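You operate a simulated robot arm through the tools that you are given. There is no shell and no other tool.

Carry out the task below with a simulated robot arm. There is one attempt and no reset: what you move stays moved.

JOB
Boil the dark kettle and stand it on the round mat.
Fine: lid shut first; boil it on its base till it clicks off. Set down upright: dark kettle.

The check looks at the end state, three seconds after you hand in, the way a careful person would. Anything else that was tipped, shoved, dropped, spilled or broken makes it a failure. Lids that push on must go on centred and level and be pressed home; caps that screw on are set level and turned clockwise until they are tight.

ROBOT AND FRAMES
A 7-joint arm with a three-finger gripper, fixed in place. Base frame: the origin is at the foot of the arm, x ahead of it, y to its left, z up; the work surface is at about z = 0.842. Lengths are in m, angles in rad, forces in N, time in s.
Its first joint turns from -2.897 to 2.897 rad. Payload 2.69 kg.
Tool frame: the origin (TCP) lies between the finger pads and is the grasp point; the fingertips stand 0.03 m ahead of it; z points along the fingers, y is the line along which they close. The gripper opens to 0.128 m. The gripper's body begins 0.117 m behind the TCP.
Orientation is that of the tool frame in the base frame, as [roll, pitch, yaw] about the fixed x, y, z axes, in that order (R = Rz(yaw) Ry(pitch) Rx(roll)). With the fingers straight down and closing along the base's y, the tool's x points along the base's -x, its y along +y and its z along -z.

CONTROLS
- The arm moves only by the tool jog_arm. Its argument "targets" is a list of rows, each a list of 3 entries, a list of its own where there are three numbers: the finger opening in cm, from 0 to 12.8, then the shift along the tool's x, y, z in cm, then the turn, a rotation vector about the tool's x, y, z in rad. In form: [[grip, [dx, dy, dz], [rx, ry, rz]], ...]. A call has 1 to 20 rows; each row is the pose to reach, as a shift and turn from the pose commanded when the call began, along the tool's axes at that moment. A row lasts 0.2 s, in which the tool goes at most 0.05 m and 0.15 rad; a call with a longer step from one row to the next is refused whole, and so is a gripper value outside its range. A pose out of reach is approached as far as the arm can. The call stops where the force on the tool passes 40 N (or 10 N more than at its start, if that is more) or the arm is blocked; 0.2 s more then pass. The fingers move at their own pace and stop on an object; they squeeze with about 31 N. The grip force told is the motor's: it shows also when the fingers shut on nothing. Time passes only in rows, and 0.2 s behind the last, so rows that repeat a pose let the fingers close. It gives the time, the measured TCP pose, the force on the tool (base axes), the opening and the grip force at its end, in the units of the frame above (readings bear some noise), with the torque about the TCP (base axes, N m) and any sound that the robot's microphone picked up.
- Cameras (640 x 400 px; columns grow to the right, rows downward): "scene" is fixed at [0.3996, 0.6481, 1.5357]; the picture's right is [-0.89, -0.46, 0.00], its down [-0.32, 0.61, -0.73] and it looks along [0.34, -0.64, -0.69] (base axes); focal length 368 px, centre (320, 200). "wrist" rides on the gripper at [0.058, 0.054, -0.131] in the tool frame; the picture's right is [-0.68, 0.74, 0.00], its down [-0.62, -0.57, -0.55] and it looks along [-0.40, -0.37, 0.84] (tool axes); focal length 234 px, centre (320, 200).
- snapshot(camera): a new picture of that camera. No time passes.
- raise_lower(by): slides the trunk up (or, below 0, down) by that many m; the arm rides with it, the base frame stays. It gives what a move gives, with no picture.
- locate(camera, pixels): there is no depth. For up to 12 entries [column, row, z] of the newest picture of that camera ("zoom" is the newest enlarged one), the place [x, y] in the base frame at which the ray of that pixel passes the height z, good to about 0.002 m. No time passes.
- zoom(camera, box): a new picture of the part [left, top, right, bottom] of that camera's present view, enlarged. No time passes.
- job_done(): hands the job in; it is judged then, once.

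Open the gripper and draw the arm clear of the work before you hand the job in, unless the task says otherwise.

The tools are called as a command line: name --argument value ..., lists and objects as JSON in quotes. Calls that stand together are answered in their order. jog_arm: Moves the arm, as the interface text tells. Its arguments: {"type":"object","properties":{"targets":{"type":"array","items":{"type":"array"}}},"required":["targets"]} The other tools are called the same way: raise_lower (by) slides the trunk up or down; snapshot (camera) takes a picture; locate (camera, pixels) gives the place at which the rays of pixels pass given heights; zoom (camera, box) takes an enlarged picture of a part of a camera's view; job_done () hands the job in.

At the start:

```text
t: 0.0
eef_pos: [0.6843, -0.1399, 1.0859]
tcp_rot: [-3.14, 0.001, -3.141]
force: [0.3, 0.1, -0.1]
torque: [0.0, -0.01, -0.03]
gripper_width: 0.1279
finger_force: 0.1
trunk travel left (down, up): [-0.15, 0.2]
```

scene: 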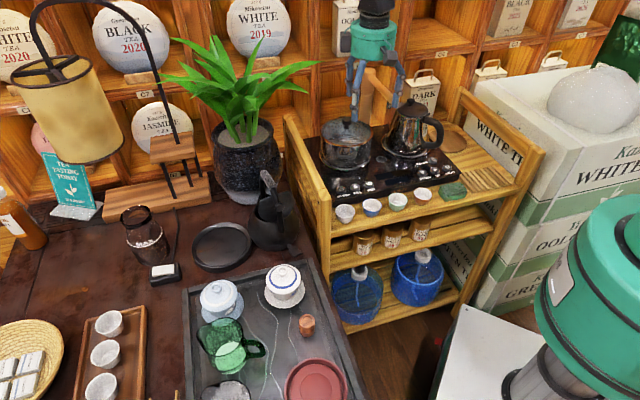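
wrist: 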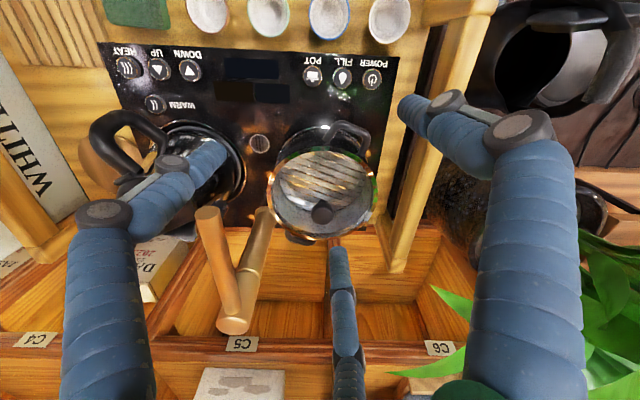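

I'll start by looking closer at the kettle stand (around scene pixels 300-470, 80-230) and the table before moving.

zoom --camera "scene" --box '[290, 80, 490, 205]'

zoom --camera "scene" --box '[100, 150, 340, 300]'

zoom --camera "wrist" --box '[80, 30, 400, 230]'

```text
3.20 times, centred on (390, 142) of scene
```

zoom: 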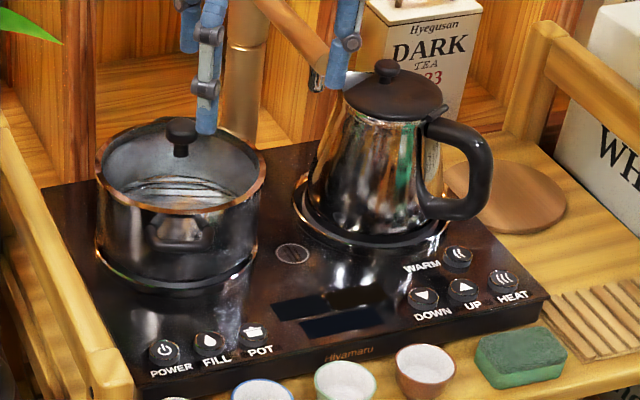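

```text
2.67 times, centred on (220, 225) of scene
```

zoom: 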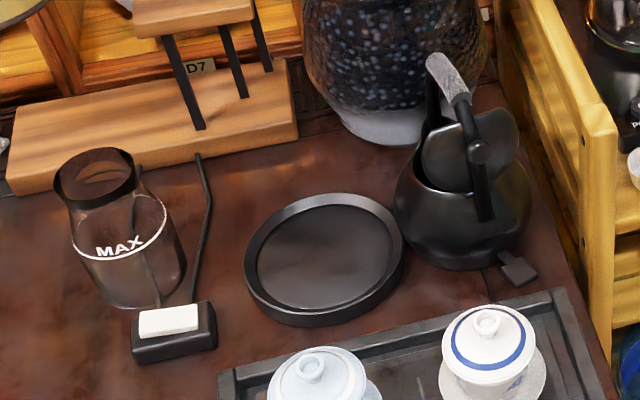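

```text
2.00 times, centred on (240, 130) of wrist
```

zoom: 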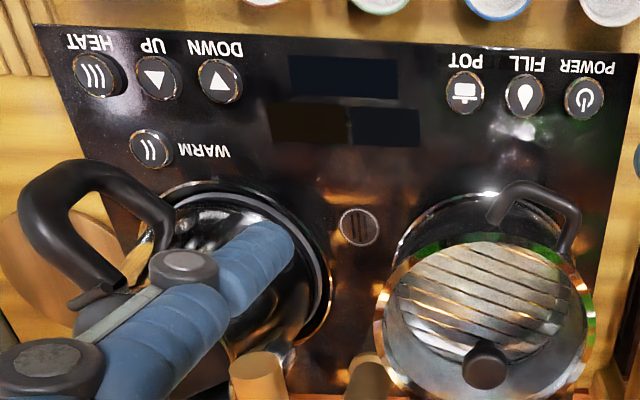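

zoom --camera "scene" --box '[230, 160, 326, 260]'

zoom --camera "scene" --box '[175, 205, 275, 285]'

zoom --camera "scene" --box '[400, 90, 540, 200]'

zoom --camera "scene" --box '[180, 250, 380, 400]'

zoom --camera "scene" --box '[0, 180, 200, 400]'

```text
4.00 times, centred on (278, 210) of scene
```

zoom: 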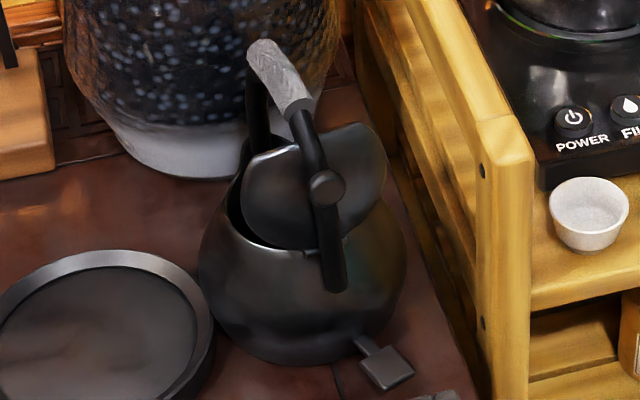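

```text
5.00 times, centred on (225, 245) of scene
```

zoom: 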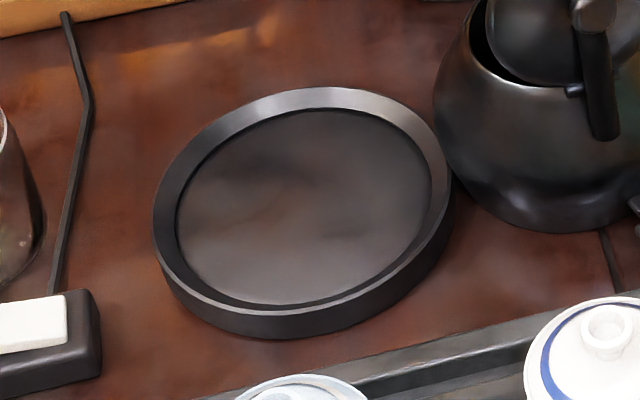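

```text
3.64 times, centred on (470, 145) of scene
```

zoom: 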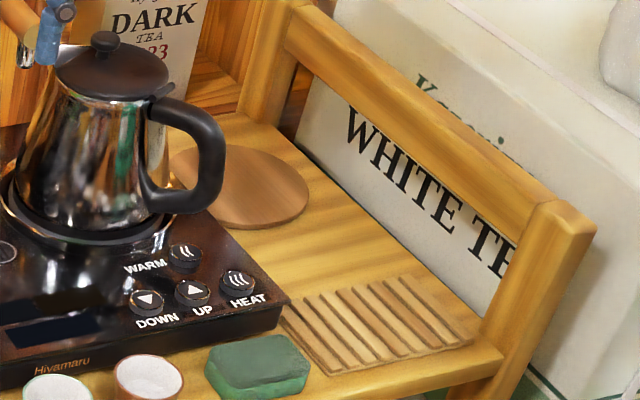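

```text
2.67 times, centred on (280, 325) of scene
```

zoom: 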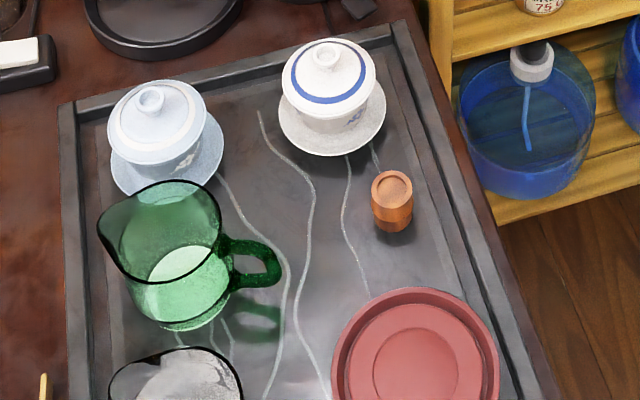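

```text
1.82 times, centred on (100, 290) of scene
```

zoom: 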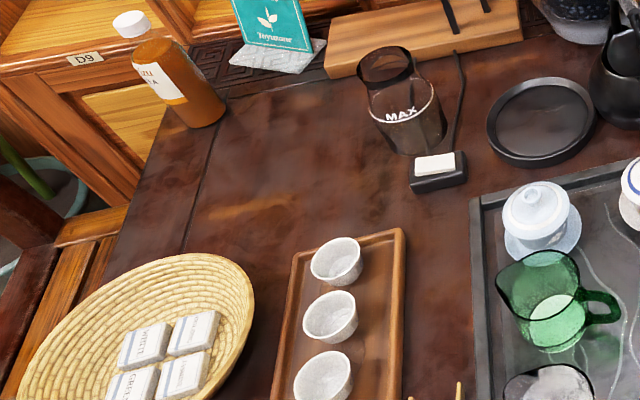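

locate --camera "scene" --pixels '[[270, 235, 0.862], [222, 246, 0.852], [447, 137, 0.95], [375, 300, 0.842], [273, 178, 1.05], [373, 249, 0.87], [325, 260, 0.842], [187, 292, 0.86], [262, 252, 0.842], [287, 252, 0.842]]'

snapshot --camera "scene"

```text
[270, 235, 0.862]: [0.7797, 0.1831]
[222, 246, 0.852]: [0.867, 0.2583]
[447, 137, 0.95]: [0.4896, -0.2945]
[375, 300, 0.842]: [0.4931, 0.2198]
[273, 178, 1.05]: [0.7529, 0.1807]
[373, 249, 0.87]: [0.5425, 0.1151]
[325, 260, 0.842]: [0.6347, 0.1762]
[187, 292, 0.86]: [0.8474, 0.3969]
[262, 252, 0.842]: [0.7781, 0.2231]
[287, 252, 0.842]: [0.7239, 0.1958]
```

```text
taken
```

scene: 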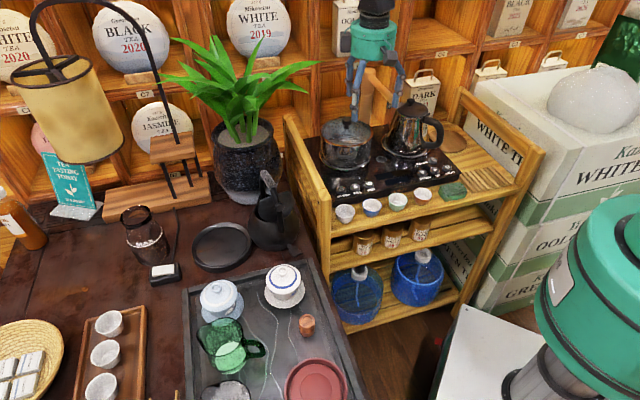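

The black open kettle stands near (0.77, 0.18) with a black rimmed disc near (0.867, 0.258); a flat wooden disc lies by the steel kettle. I raise the arm and move over for a wrist view of the black kettle.

jog_arm --targets '[[12.8, [0, 0, -4], [0, 0, 0]], [12.8, [0, 0, -8], [0, 0, 0]], [12.8, [0, 0, -12], [0, 0, 0]], [12.8, [0, 4.5, -12], [0, 0, 0]], [12.8, [0, 9, -12], [0, 0, 0]], [12.8, [0, 13.5, -12], [0, 0, 0]], [12.8, [0, 18, -12], [0, 0, 0]], [12.8, [0, 22.5, -12], [0, 0, 0]], [12.8, [1, 27, -12], [0, 0, 0]], [12.8, [2, 31.5, -12], [0, 0, 0]], [12.8, [3, 36, -12], [0, 0, 0]], [12.8, [4, 40.5, -11], [0, 0, 0]], [12.8, [4, 42, -10], [0, 0, 0]]]'

snapshot --camera "wrist"

snapshot --camera "scene"

```text
t: 2.8
eef_pos: [0.6413, 0.2823, 1.1845]
tcp_rot: [-3.14, -0.001, -3.141]
force: [0.1, -0.3, -0.2]
torque: [-0.05, -0.01, -0.02]
gripper_width: 0.1279
finger_force: 0.0
trunk travel left (down, up): [-0.15, 0.2]
```

```text
taken
```

wrist: 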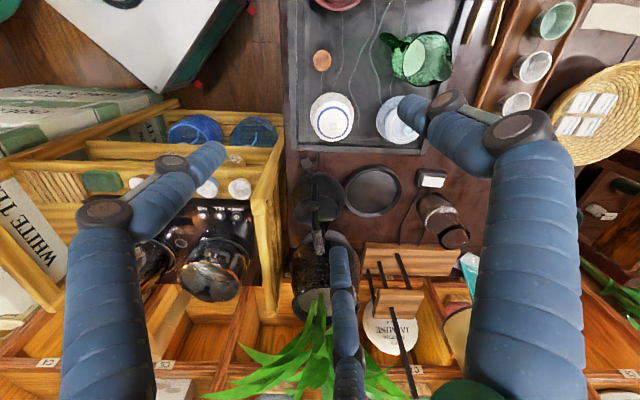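

```text
taken
```

scene: 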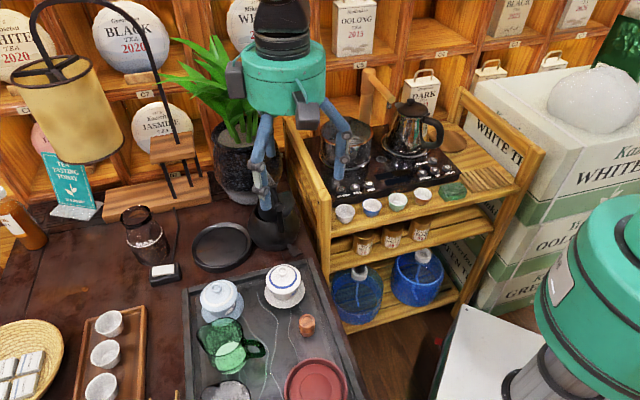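

The wrist view shows the black kettle at about (318,197) and the black disc at (372,190). I enlarge that region.

zoom --camera "wrist" --box '[270, 140, 430, 240]'

locate --camera "wrist" --pixels '[[318, 197, 0.9], [372, 190, 0.85], [306, 162, 0.85]]'

```text
4.00 times, centred on (350, 190) of wrist
```

zoom: 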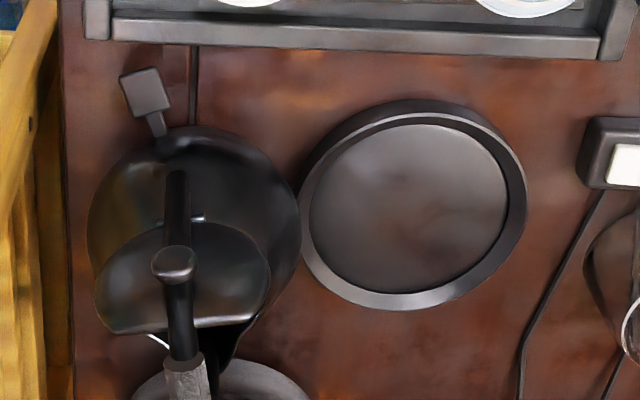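

```text
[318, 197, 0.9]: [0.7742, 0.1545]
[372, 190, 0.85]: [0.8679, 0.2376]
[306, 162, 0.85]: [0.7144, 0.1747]
```

zoom --camera "wrist" --box '[285, 150, 365, 200]'

zoom --camera "wrist" --box '[285, 195, 365, 245]'

zoom --camera "scene" --box '[235, 215, 315, 265]'

zoom --camera "scene" --box '[235, 165, 315, 215]'

```text
8.00 times, centred on (325, 175) of wrist
```

zoom: 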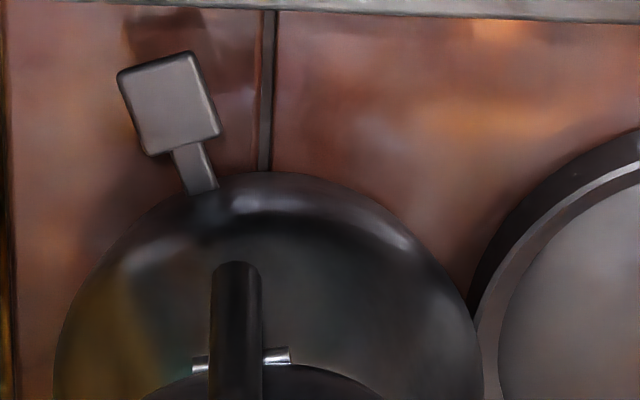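

```text
8.00 times, centred on (325, 220) of wrist
```

zoom: 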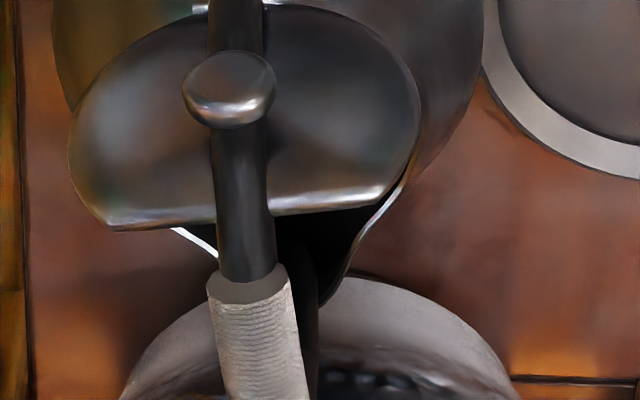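

```text
8.00 times, centred on (275, 240) of scene
```

zoom: 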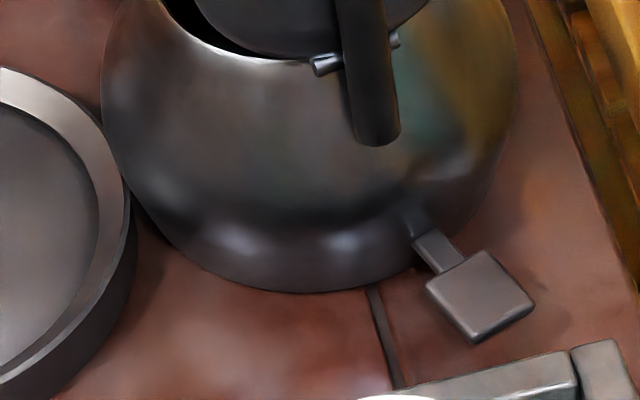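

```text
8.00 times, centred on (275, 190) of scene
```

zoom: 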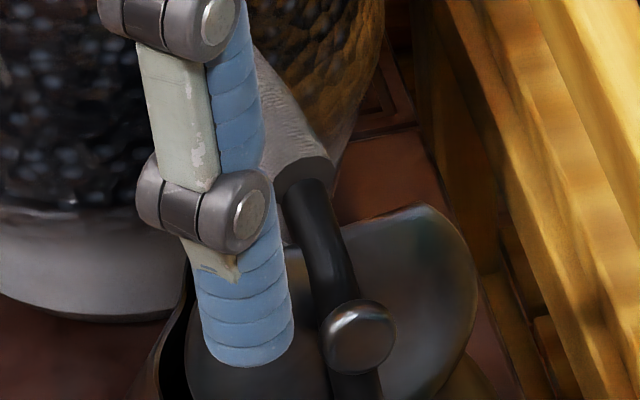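

I triangulate kettle features using both cameras: paddle, handle foot, knob and grip end, from the fixed scene picture and the wrist picture.

locate --camera "scene" --pixels '[[295, 252, 0.85], [295, 252, 0.87], [281.75, 232, 0.9], [281.75, 232, 0.95], [279.25, 207, 0.97], [279.25, 207, 1.02], [273, 186.25, 1.0], [273, 186.25, 1.06], [264.25, 171.25, 1.0], [264.25, 171.25, 1.08], [261, 187.5, 0.95], [261, 187.5, 1.03]]'

locate --camera "wrist" --pixels '[[306.25, 162.75, 0.85], [306.25, 162.75, 0.87], [314.4, 183.75, 0.9], [314.4, 183.75, 0.95], [313.75, 206.25, 0.97], [313.75, 206.25, 1.02], [315.6, 230.6, 1.0], [315.6, 230.6, 1.06]]'

zoom --camera "wrist" --box '[270, 205, 366, 265]'

```text
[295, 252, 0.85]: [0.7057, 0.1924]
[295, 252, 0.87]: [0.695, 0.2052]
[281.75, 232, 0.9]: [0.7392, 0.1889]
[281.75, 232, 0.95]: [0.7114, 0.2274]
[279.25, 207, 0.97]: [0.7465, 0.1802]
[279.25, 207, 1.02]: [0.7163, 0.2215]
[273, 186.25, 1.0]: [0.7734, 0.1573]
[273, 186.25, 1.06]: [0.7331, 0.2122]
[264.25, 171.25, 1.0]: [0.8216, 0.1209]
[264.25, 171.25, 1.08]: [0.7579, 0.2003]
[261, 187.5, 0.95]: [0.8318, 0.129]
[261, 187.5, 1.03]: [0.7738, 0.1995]
```

```text
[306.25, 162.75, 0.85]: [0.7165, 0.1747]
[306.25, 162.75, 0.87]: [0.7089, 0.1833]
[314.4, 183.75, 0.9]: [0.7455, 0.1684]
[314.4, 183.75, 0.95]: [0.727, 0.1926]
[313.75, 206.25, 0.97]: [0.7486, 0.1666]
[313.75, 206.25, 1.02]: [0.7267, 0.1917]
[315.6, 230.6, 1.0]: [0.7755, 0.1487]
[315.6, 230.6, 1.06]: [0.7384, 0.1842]
```

```text
6.67 times, centred on (318, 235) of wrist
```

zoom: 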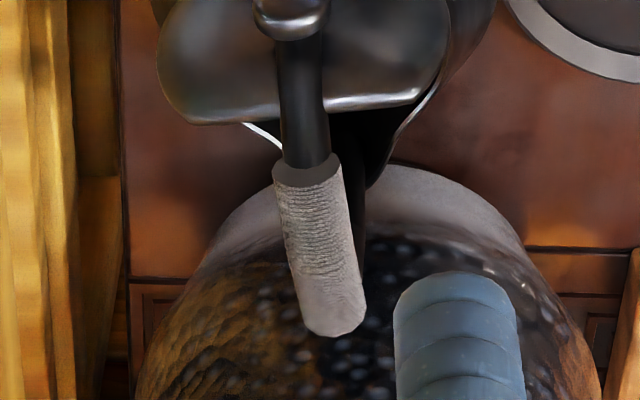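

The two cameras disagree by about 2 cm for the disc, so I check with direct zoom picks on a sharp point (tray corner and disc rim).

zoom --camera "wrist" --box '[270, 140, 430, 240]'

locate --camera "zoom" --pixels '[[413, 205, 0.85], [413, 205, 0.86], [145, 90, 0.85], [97, 8, 0.86]]'

snapshot --camera "wrist"

locate --camera "wrist" --pixels '[[320, 200, 0.85], [320, 200, 1.1845], [373.4, 191.25, 0.85]]'

zoom --camera "scene" --box '[175, 205, 335, 305]'

locate --camera "scene" --pixels '[[320, 200, 0.85], [320, 200, 1.0], [320, 200, 1.5]]'

```text
4.00 times, centred on (350, 190) of wrist
```

zoom: 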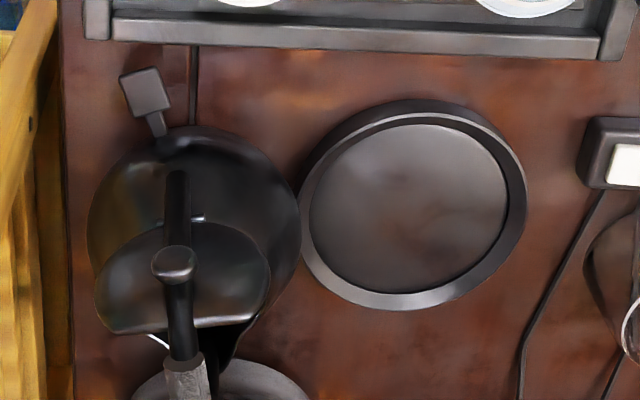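

```text
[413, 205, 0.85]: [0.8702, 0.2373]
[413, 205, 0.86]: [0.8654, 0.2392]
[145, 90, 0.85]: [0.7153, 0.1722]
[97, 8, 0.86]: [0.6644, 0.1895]
```

```text
taken
```

wrist: 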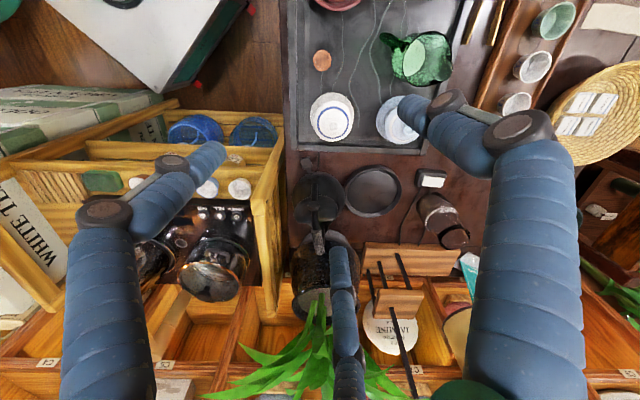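

```text
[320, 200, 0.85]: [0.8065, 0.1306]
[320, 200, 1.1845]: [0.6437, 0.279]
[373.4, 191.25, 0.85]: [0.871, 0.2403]
```

```text
4.00 times, centred on (255, 255) of scene
```

zoom: 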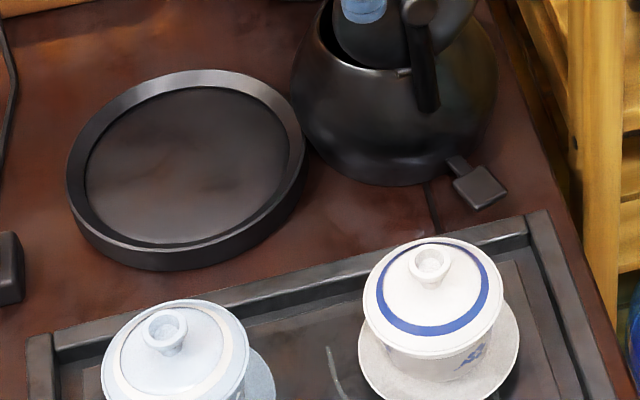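

```text
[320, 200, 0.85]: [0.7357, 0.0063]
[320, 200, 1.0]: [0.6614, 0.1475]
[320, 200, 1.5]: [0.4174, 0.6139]
```

The fingers in the pictures don't lie quite where the text geometry puts them, so I look closely at the gripper itself in the scene view (around (300,110)).

zoom --camera "scene" --box '[210, 0, 390, 220]'

zoom --camera "wrist" --box '[0, 0, 640, 400]'

```text
1.82 times, centred on (300, 110) of scene
```

zoom: 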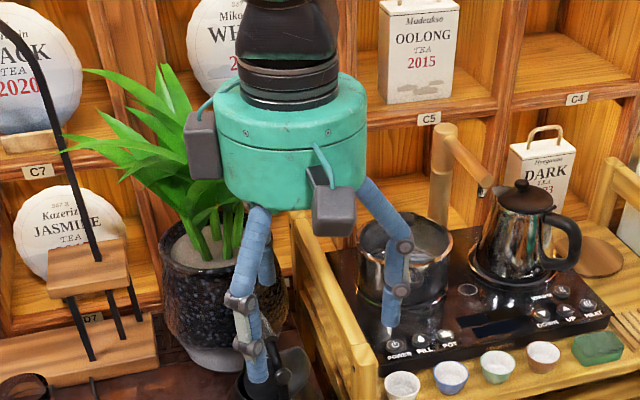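

```text
1.00 times, centred on (320, 200) of wrist (not enlarged: the box is as wide or as high as the picture)
```

zoom: 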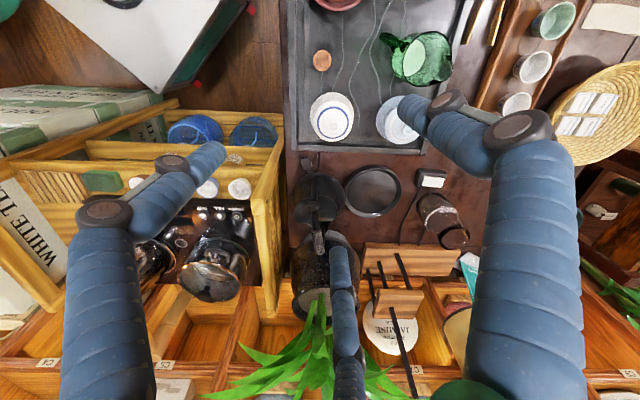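

The gripper is drawn with three fingers around the TCP, and triangulation hints that the tea table lies lower than the stove top. I turn the tool 90° and move to (0.666, 0.052) for a second view of the kettle from the other side.

jog_arm --targets '[[12.8, [0, -2, 0], [0, 0, -0.14]], [12.8, [0, -4, 0], [0, 0, -0.28]], [12.8, [0, -6, 0], [0, 0, -0.42]], [12.8, [0, -8, 0], [0, 0, -0.56]], [12.8, [0, -10, 0], [0, 0, -0.7]], [12.8, [0, -12, 0], [0, 0, -0.84]], [12.8, [0, -14, 0], [0, 0, -0.98]], [12.8, [-1, -16, 0], [0, 0, -1.12]], [12.8, [-2, -18, 0], [0, 0, -1.26]], [12.8, [-2.5, -20, 0], [0, 0, -1.4]], [12.8, [-2.5, -22, 0], [0, 0, -1.54]], [12.8, [-2.5, -23, 0], [0, 0, -1.5708]]]'

snapshot --camera "wrist"

snapshot --camera "scene"

```text
t: 5.4
eef_pos: [0.6696, 0.0498, 1.184]
tcp_rot: [-3.141, 0.0, -1.568]
force: [-0.2, -0.3, -0.2]
torque: [0.02, -0.02, -0.01]
gripper_width: 0.128
finger_force: 0.1
trunk travel left (down, up): [-0.15, 0.2]
```

```text
taken
```

wrist: 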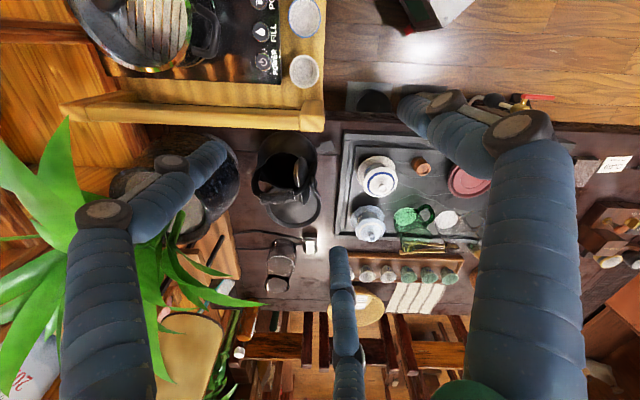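

```text
taken
```

scene: 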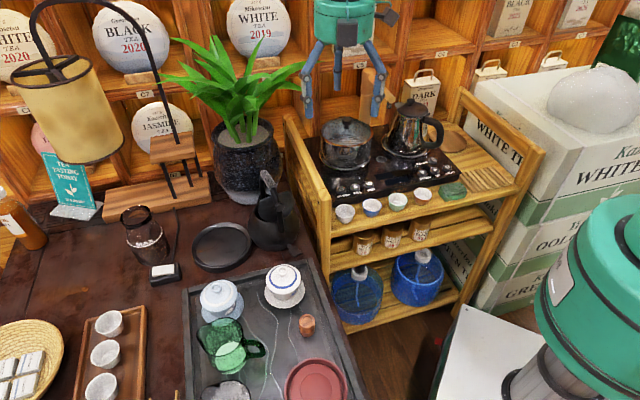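

The kettle now shows at about (285,165) in the wrist view from the other side. I enlarge it and the paddle.

zoom --camera "wrist" --box '[230, 120, 350, 240]'

zoom --camera "wrist" --box '[245, 130, 325, 180]'

zoom --camera "wrist" --box '[245, 170, 325, 220]'

```text
3.33 times, centred on (290, 180) of wrist
```

zoom: 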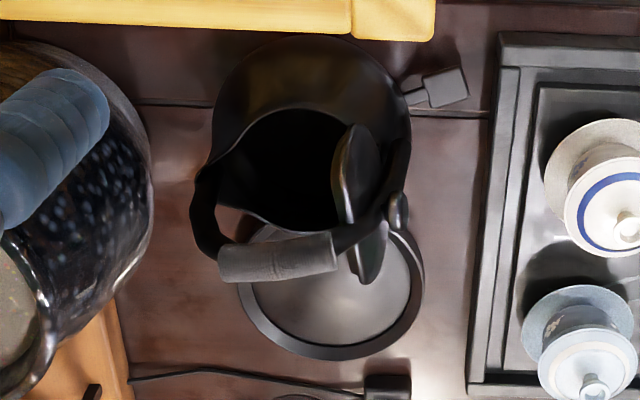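

```text
8.00 times, centred on (285, 155) of wrist
```

zoom: 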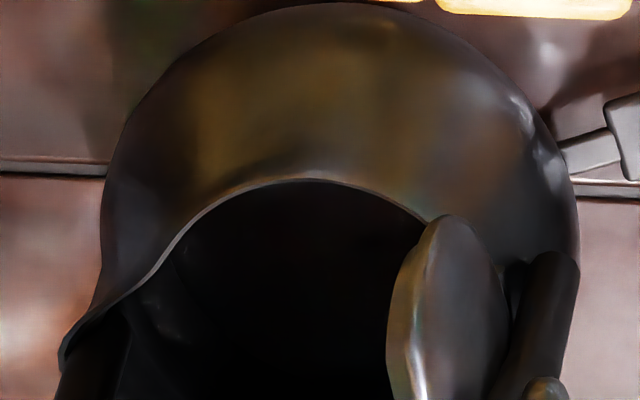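

```text
8.00 times, centred on (285, 195) of wrist
```

zoom: 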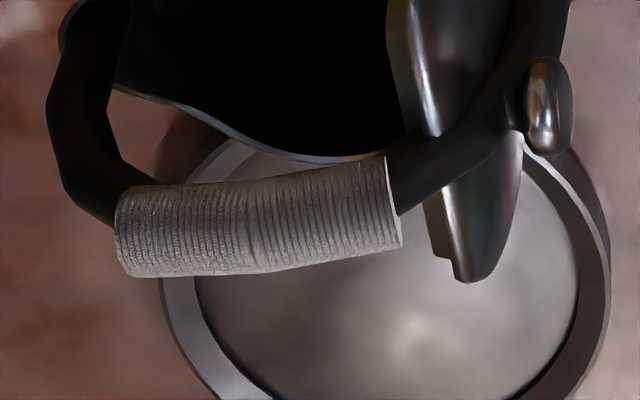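

locate --camera "wrist" --pixels '[[327.8, 146.4, 0.8], [327.8, 146.4, 0.86], [293.3, 204, 0.8], [293.3, 204, 0.86], [290.6, 197.6, 1.0], [290.6, 197.6, 1.06], [260.6, 198, 1.0], [260.6, 198, 1.06], [294.6, 195, 1.0], [294.6, 195, 1.06]]'

zoom --camera "scene" --box '[230, 160, 310, 260]'

zoom --camera "scene" --box '[380, 90, 500, 200]'

```text
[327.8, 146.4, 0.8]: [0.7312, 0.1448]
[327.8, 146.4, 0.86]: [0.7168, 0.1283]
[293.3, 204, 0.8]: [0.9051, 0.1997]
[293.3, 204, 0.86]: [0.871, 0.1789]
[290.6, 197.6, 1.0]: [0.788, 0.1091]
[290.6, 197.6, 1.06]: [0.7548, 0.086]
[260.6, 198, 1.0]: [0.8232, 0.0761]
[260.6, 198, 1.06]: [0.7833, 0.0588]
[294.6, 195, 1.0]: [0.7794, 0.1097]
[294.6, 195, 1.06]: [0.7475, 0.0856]
```

```text
4.00 times, centred on (270, 210) of scene
```

zoom: 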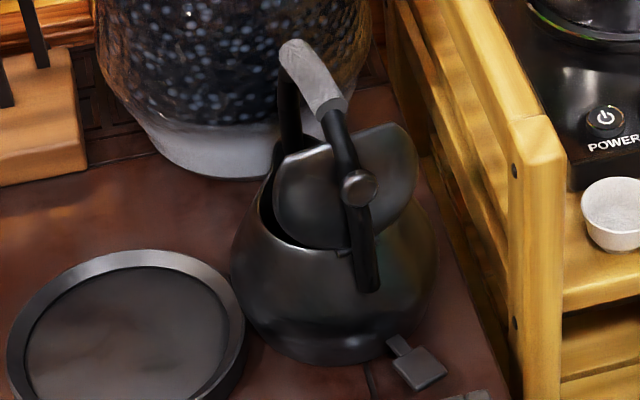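

```text
3.64 times, centred on (440, 145) of scene
```

zoom: 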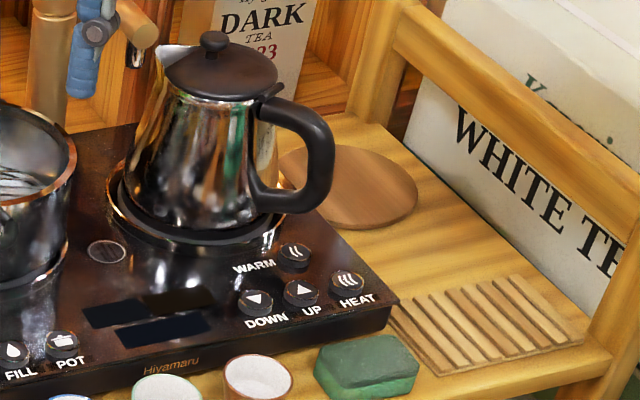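

Triangulation from three views puts the paddle at about (0.736, 0.148, 0.79) and the handle grip centre near (0.824, 0.106, 0.965), so the tea table is lower than 0.842. I go for a low view from the robot side to see the kettle's foot and whether it already stands on a base.

jog_arm --targets '[[12.8, [-1, 3, 0.7], [0, 0, 0.13]], [12.8, [-2, 6, 1.4], [0, 0, 0.26]], [12.8, [-3, 9, 2.1], [0, 0, 0.39]], [12.8, [-4, 12, 2.8], [0, 0, 0.52]], [12.8, [-5, 14, 3.4], [0, 0, 0.646]], [12.8, [-5, 14, 3.4], [0, 0, 0.646]]]'

jog_arm --targets '[[12.8, [0, 0, 4], [0.082, -0.088, 0]], [12.8, [0, 0, 8], [0.164, -0.175, 0]], [12.8, [0, 0, 12], [0.246, -0.263, 0]], [12.8, [0, 0, 16], [0.321, -0.343, 0]], [12.8, [0, 0, 20], [0.321, -0.343, 0]], [12.8, [0, 0, 21], [0.321, -0.343, 0]]]'

snapshot --camera "wrist"

snapshot --camera "scene"

```text
t: 6.8
eef_pos: [0.5301, 0.1004, 1.1505]
tcp_rot: [3.14, -0.001, -2.219]
force: [-0.7, -0.6, 0.1]
torque: [-0.04, -0.04, 0.01]
gripper_width: 0.1277
finger_force: 0.0
trunk travel left (down, up): [-0.15, 0.2]
```

```text
t: 8.2
eef_pos: [0.5297, 0.1006, 0.9399]
tcp_rot: [-2.806, 0.337, -2.159]
force: [0.6, 0.0, -0.4]
torque: [0.03, 0.01, 0.0]
gripper_width: 0.1284
finger_force: 0.0
trunk travel left (down, up): [-0.15, 0.2]
```

```text
taken
```

wrist: 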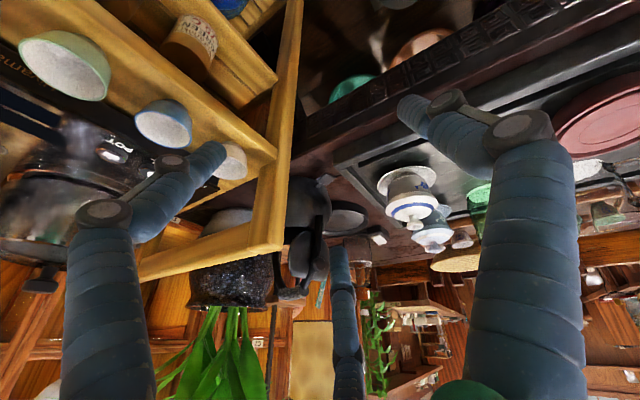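

```text
taken
```

scene: 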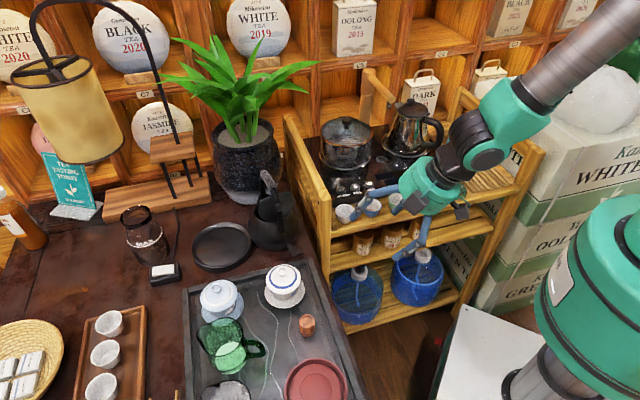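

The wrist view (upside down) shows the kettle at about (308,210) with its foot at the upper side. I enlarge it.

zoom --camera "wrist" --box '[270, 160, 390, 235]'

zoom --camera "wrist" --box '[280, 165, 340, 205]'

zoom --camera "wrist" --box '[280, 200, 360, 310]'

```text
5.33 times, centred on (330, 198) of wrist
```

zoom: 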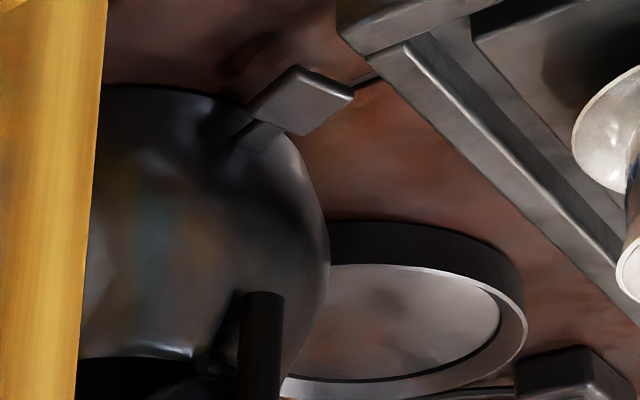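

```text
10.00 times, centred on (310, 185) of wrist
```

zoom: 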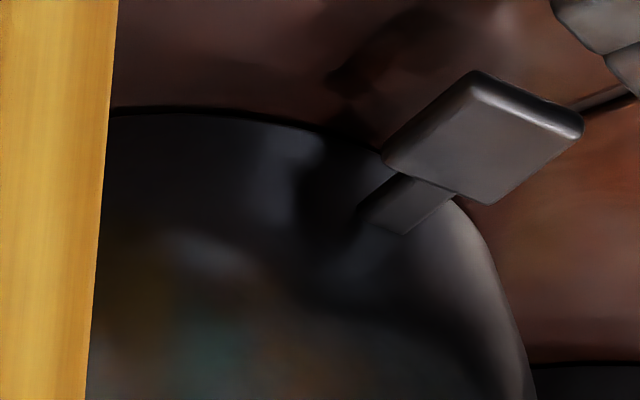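

```text
3.64 times, centred on (320, 255) of wrist
```

zoom: 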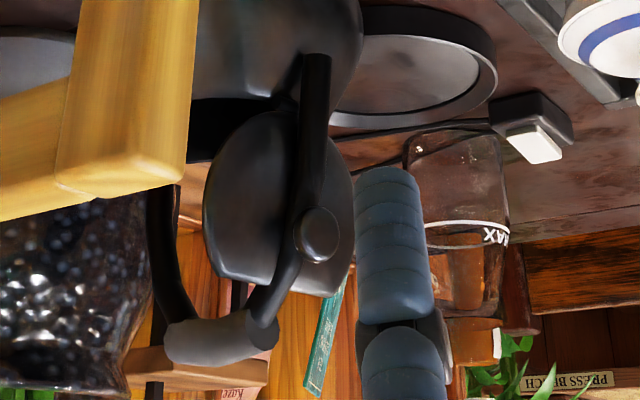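

The switch tab seems attached to the kettle's own lower body, so I need to tell whether the rimmed black disc is the kettle's power base or the mat. I zoom in hard on the disc and on the wooden disc.

zoom --camera "scene" --box '[185, 215, 257, 275]'

zoom --camera "scene" --box '[425, 110, 485, 160]'

zoom --camera "wrist" --box '[325, 195, 375, 235]'

zoom --camera "scene" --box '[120, 180, 220, 290]'

zoom --camera "scene" --box '[380, 85, 460, 165]'

```text
6.67 times, centred on (221, 245) of scene
```

zoom: 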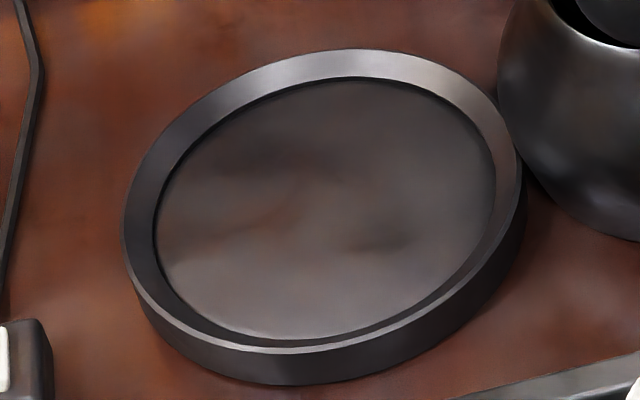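

```text
8.00 times, centred on (455, 135) of scene
```

zoom: 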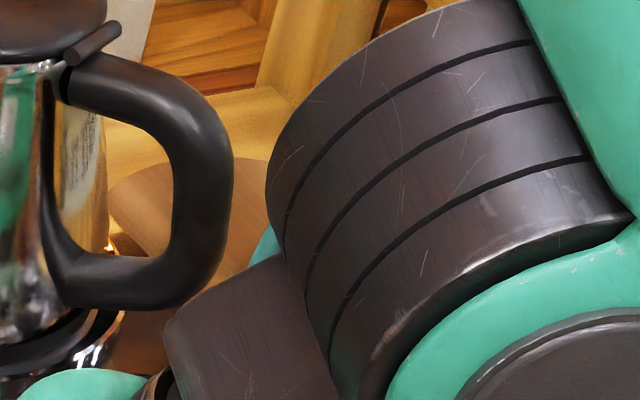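

```text
10.00 times, centred on (350, 215) of wrist
```

zoom: 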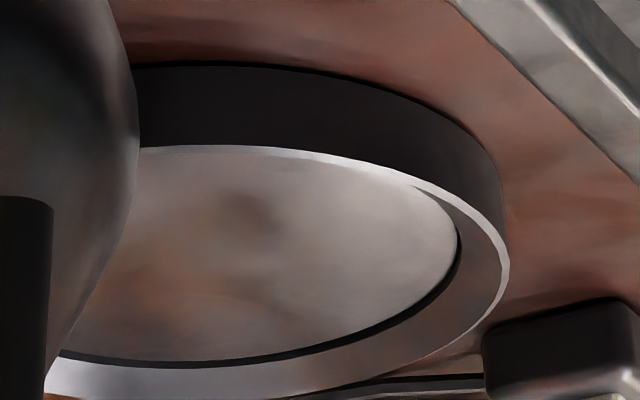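

```text
3.64 times, centred on (170, 235) of scene
```

zoom: 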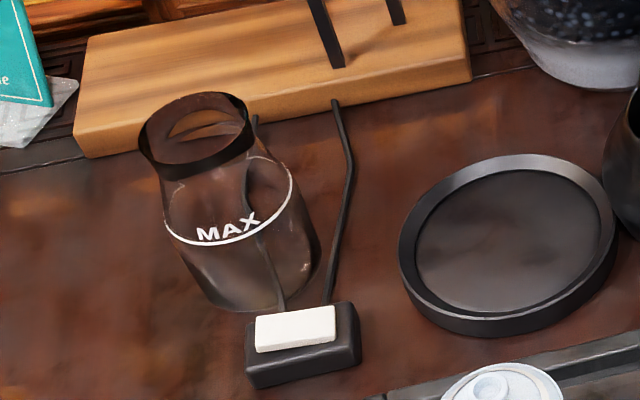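

```text
5.00 times, centred on (420, 125) of scene
```

zoom: 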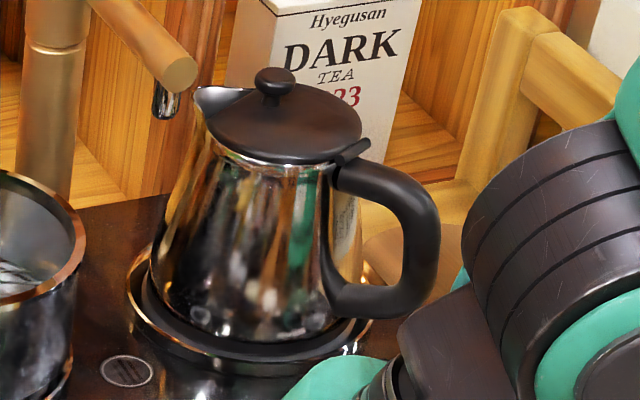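

The disc is a plain rimmed plate with no connector visible; I'll settle base-or-mat by test later. I lift back to vertical, shut the fingers and look at the closed shape, since I need it for pushing the lid.

jog_arm --targets '[[8, [-1.65, -1.55, -4.45], [-0.08, 0.086, 0]], [4, [-3.3, -3.1, -8.9], [-0.16, 0.172, 0]], [0, [-4.95, -4.65, -13.35], [-0.24, 0.258, 0]], [0, [-6.6, -6.2, -17.8], [-0.321, 0.343, 0]], [0, [-6.6, -6.2, -17.8], [-0.321, 0.343, 0]], [0, [-6.6, -6.2, -17.8], [-0.321, 0.343, 0]]]'

snapshot --camera "wrist"

zoom --camera "scene" --box '[340, 80, 500, 260]'

```text
t: 9.6
eef_pos: [0.5296, 0.0999, 1.1437]
tcp_rot: [3.141, -0.001, -2.217]
force: [-0.5, -1.0, 0.3]
torque: [0.0, -0.02, -0.01]
gripper_width: 0.002
finger_force: 31.4
trunk travel left (down, up): [-0.15, 0.2]
```

```text
taken
```

wrist: 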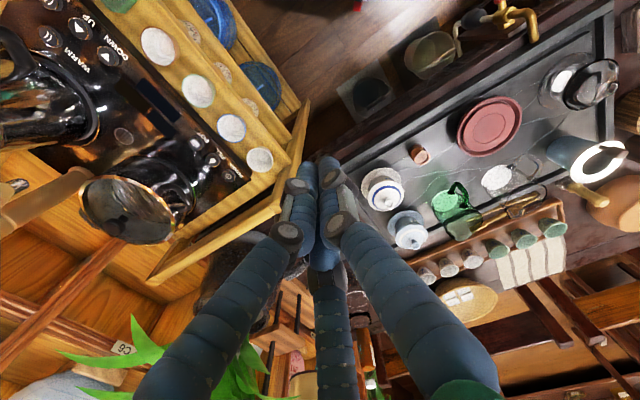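

```text
2.22 times, centred on (420, 170) of scene
```

zoom: 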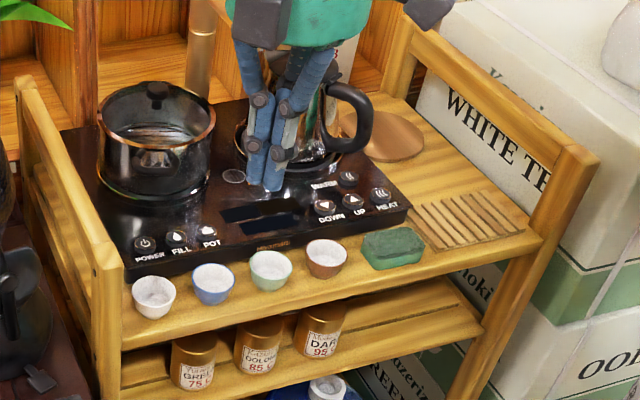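

The closed fingers form a bundle about 3.5 cm wide at the tip. From the views: kettle centre ≈ (0.824, 0.106), handle plane direction u ≈ (0.79, -0.61), lid hinge at u≈-0.056, z≈0.865, lid standing ~74° open. I bring the closed fingers behind the lid on its -v side, tilted 20° away from the handle.

jog_arm --targets '[[0, [-2.8, -2.8, 0], [0, 0, 0]], [0, [-5.6, -5.6, 0], [0, 0, 0]], [0, [-8.4, -8.4, 0], [0, -0.12, 0]], [0, [-11.2, -11.2, 0], [0, -0.24, 0]], [0, [-13.72, -14.08, 0], [0, -0.35, 0]], [0, [-13.72, -14.08, 3], [0, -0.35, 0]], [0, [-13.72, -14.08, 3], [0, -0.35, 0]]]'

snapshot --camera "wrist"

zoom --camera "scene" --box '[210, 90, 370, 270]'

```text
t: 11.2
eef_pos: [0.7229, 0.1252, 1.1111]
tcp_rot: [-3.141, 0.351, -2.217]
force: [0.5, 0.6, -0.6]
torque: [0.0, 0.03, 0.0]
gripper_width: 0.0023
finger_force: 31.4
trunk travel left (down, up): [-0.15, 0.2]
```

```text
taken
```

wrist: 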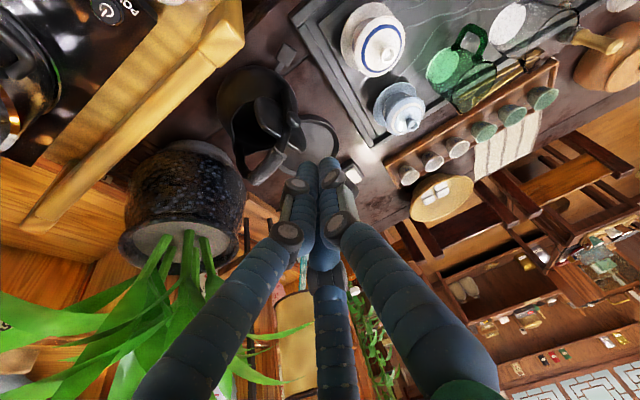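

```text
2.22 times, centred on (290, 180) of scene
```

zoom: 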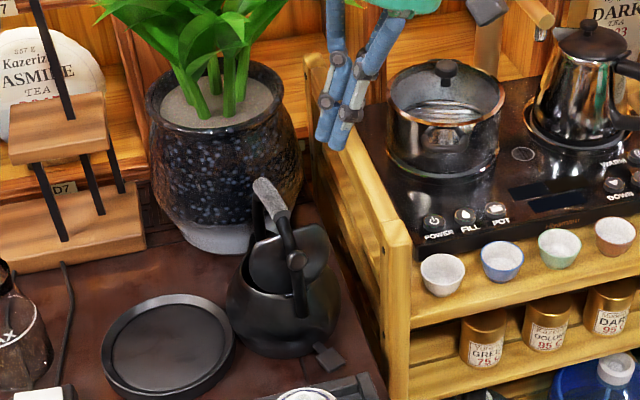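

zoom --camera "wrist" --box '[210, 60, 338, 190]'

zoom --camera "scene" --box '[246, 166, 306, 216]'

```text
3.08 times, centred on (274, 125) of wrist
```

zoom: 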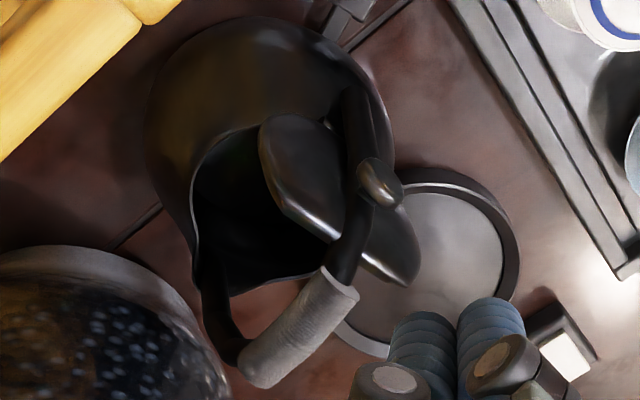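

```text
8.00 times, centred on (276, 191) of scene
```

zoom: 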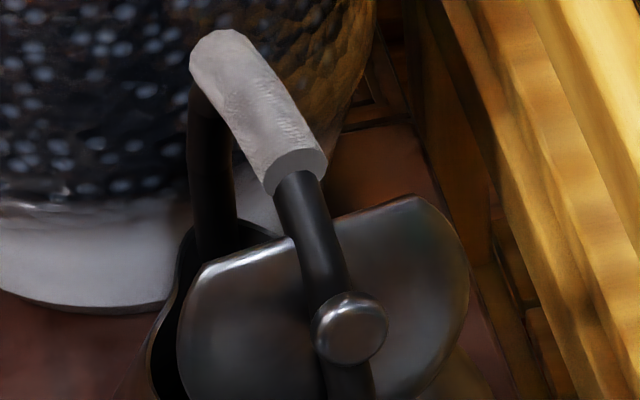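

locate --camera "wrist" --pixels '[[259.4, 121.7, 0.92], [259.4, 121.7, 0.94], [296.8, 152.6, 0.92], [296.8, 152.6, 0.94], [293.5, 118.5, 0.91], [293.5, 118.5, 0.93], [282, 152, 0.95], [282, 152, 0.97], [249, 180, 0.95], [249, 180, 0.97]]'

locate --camera "scene" --pixels '[[289.1, 190.4, 0.92], [289.1, 190.4, 0.94], [261, 199.5, 0.92], [261, 199.5, 0.94], [279.75, 206.6, 0.91], [279.75, 206.6, 0.93], [273, 187.5, 0.95], [273, 187.5, 0.97], [264, 173, 0.95], [264, 173, 0.97]]'

```text
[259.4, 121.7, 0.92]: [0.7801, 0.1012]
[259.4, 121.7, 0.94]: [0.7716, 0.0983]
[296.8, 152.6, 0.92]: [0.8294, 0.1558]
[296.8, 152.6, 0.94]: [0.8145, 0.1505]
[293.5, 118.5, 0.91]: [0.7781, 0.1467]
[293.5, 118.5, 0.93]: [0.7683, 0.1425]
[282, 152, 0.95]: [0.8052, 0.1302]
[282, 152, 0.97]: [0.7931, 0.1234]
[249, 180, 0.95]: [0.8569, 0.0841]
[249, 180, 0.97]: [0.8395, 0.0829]
```

```text
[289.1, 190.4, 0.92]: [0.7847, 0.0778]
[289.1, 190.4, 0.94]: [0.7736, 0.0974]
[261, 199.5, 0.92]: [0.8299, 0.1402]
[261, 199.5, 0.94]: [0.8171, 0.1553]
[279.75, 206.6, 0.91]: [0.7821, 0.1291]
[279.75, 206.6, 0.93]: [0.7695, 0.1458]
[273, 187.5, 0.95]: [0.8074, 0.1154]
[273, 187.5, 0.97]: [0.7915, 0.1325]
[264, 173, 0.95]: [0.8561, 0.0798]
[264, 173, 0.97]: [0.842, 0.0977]
```

All views agree on the lid edge at z≈0.938 and knob at (0.771, 0.143, 0.927). I lower the closed fingers behind the lid to tip height about 0.917, without touching.

jog_arm --targets '[[0, [1.42, 0, 3.9], [0, 0, 0]], [0, [2.85, 0, 7.8], [0, 0, 0]], [0, [4.27, 0, 11.7], [0, 0, 0]], [0, [5.2, 0, 14.2], [0, 0, 0]], [0, [5.69, 0, 15.59], [0, 0, 0]], [0, [5.69, 0, 15.59], [0, 0, 0]]]'

zoom --camera "scene" --box '[230, 140, 330, 260]'

snapshot --camera "wrist"

```text
t: 12.6
eef_pos: [0.7243, 0.1254, 0.9432]
tcp_rot: [-3.141, 0.351, -2.217]
force: [-0.1, -0.4, 0.0]
torque: [0.02, 0.0, -0.01]
gripper_width: 0.0023
finger_force: 31.0
trunk travel left (down, up): [-0.15, 0.2]
```

```text
3.33 times, centred on (280, 200) of scene
```

zoom: 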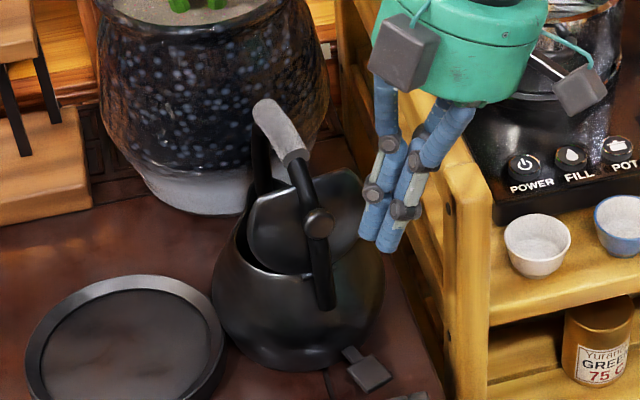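

```text
taken
```

wrist: 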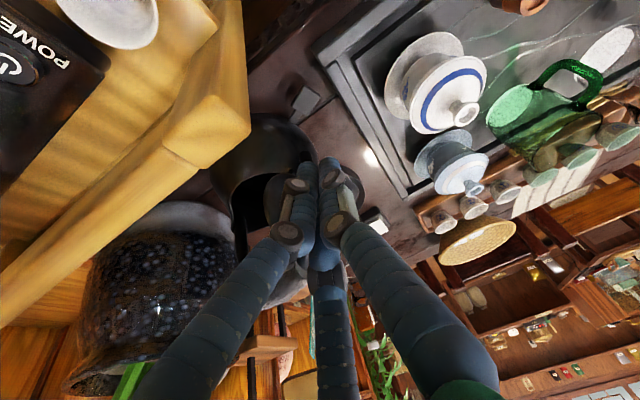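

The tip sits right behind the lid at scene ≈ (296,214) with no contact force. I now push the lid forward along a small arc, first half.

jog_arm --targets '[[0, [-0.14, -1.57, -0.38], [0, 0, 0]], [0, [-0.14, -2.47, -0.38], [0, 0, 0]], [0, [-0.1, -3.27, -0.28], [0, 0, 0]], [0, [0, -4.12, 0], [0, 0, 0]], [0, [0.14, -4.73, 0.38], [0, 0, 0]], [0, [0.27, -5.33, 0.75], [0, 0, 0]]]'

zoom --camera "scene" --box '[230, 140, 330, 260]'

zoom --camera "wrist" --box '[200, 60, 400, 260]'

```text
t: 14.0
eef_pos: [0.7663, 0.0924, 0.9367]
tcp_rot: [3.141, 0.349, -2.216]
force: [0.8, 0.4, 0.2]
torque: [-0.02, 0.02, 0.0]
gripper_width: 0.0021
finger_force: 30.8
trunk travel left (down, up): [-0.15, 0.2]
```

```text
3.33 times, centred on (280, 200) of scene
```

zoom: 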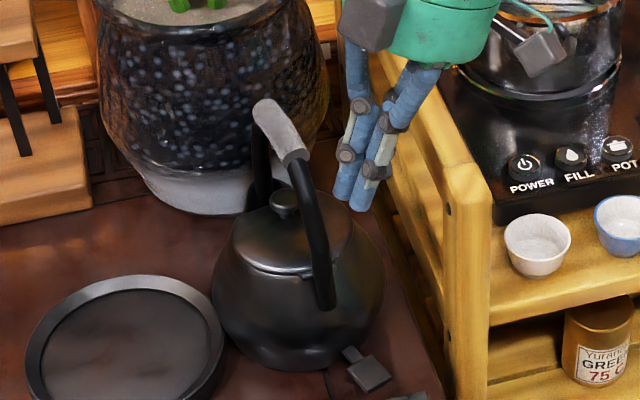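

```text
2.00 times, centred on (300, 160) of wrist
```

zoom: 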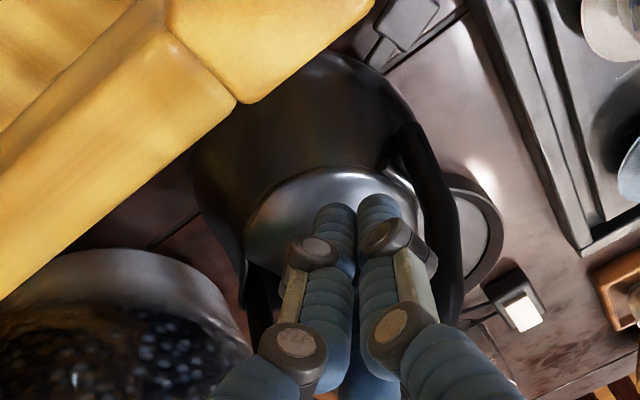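

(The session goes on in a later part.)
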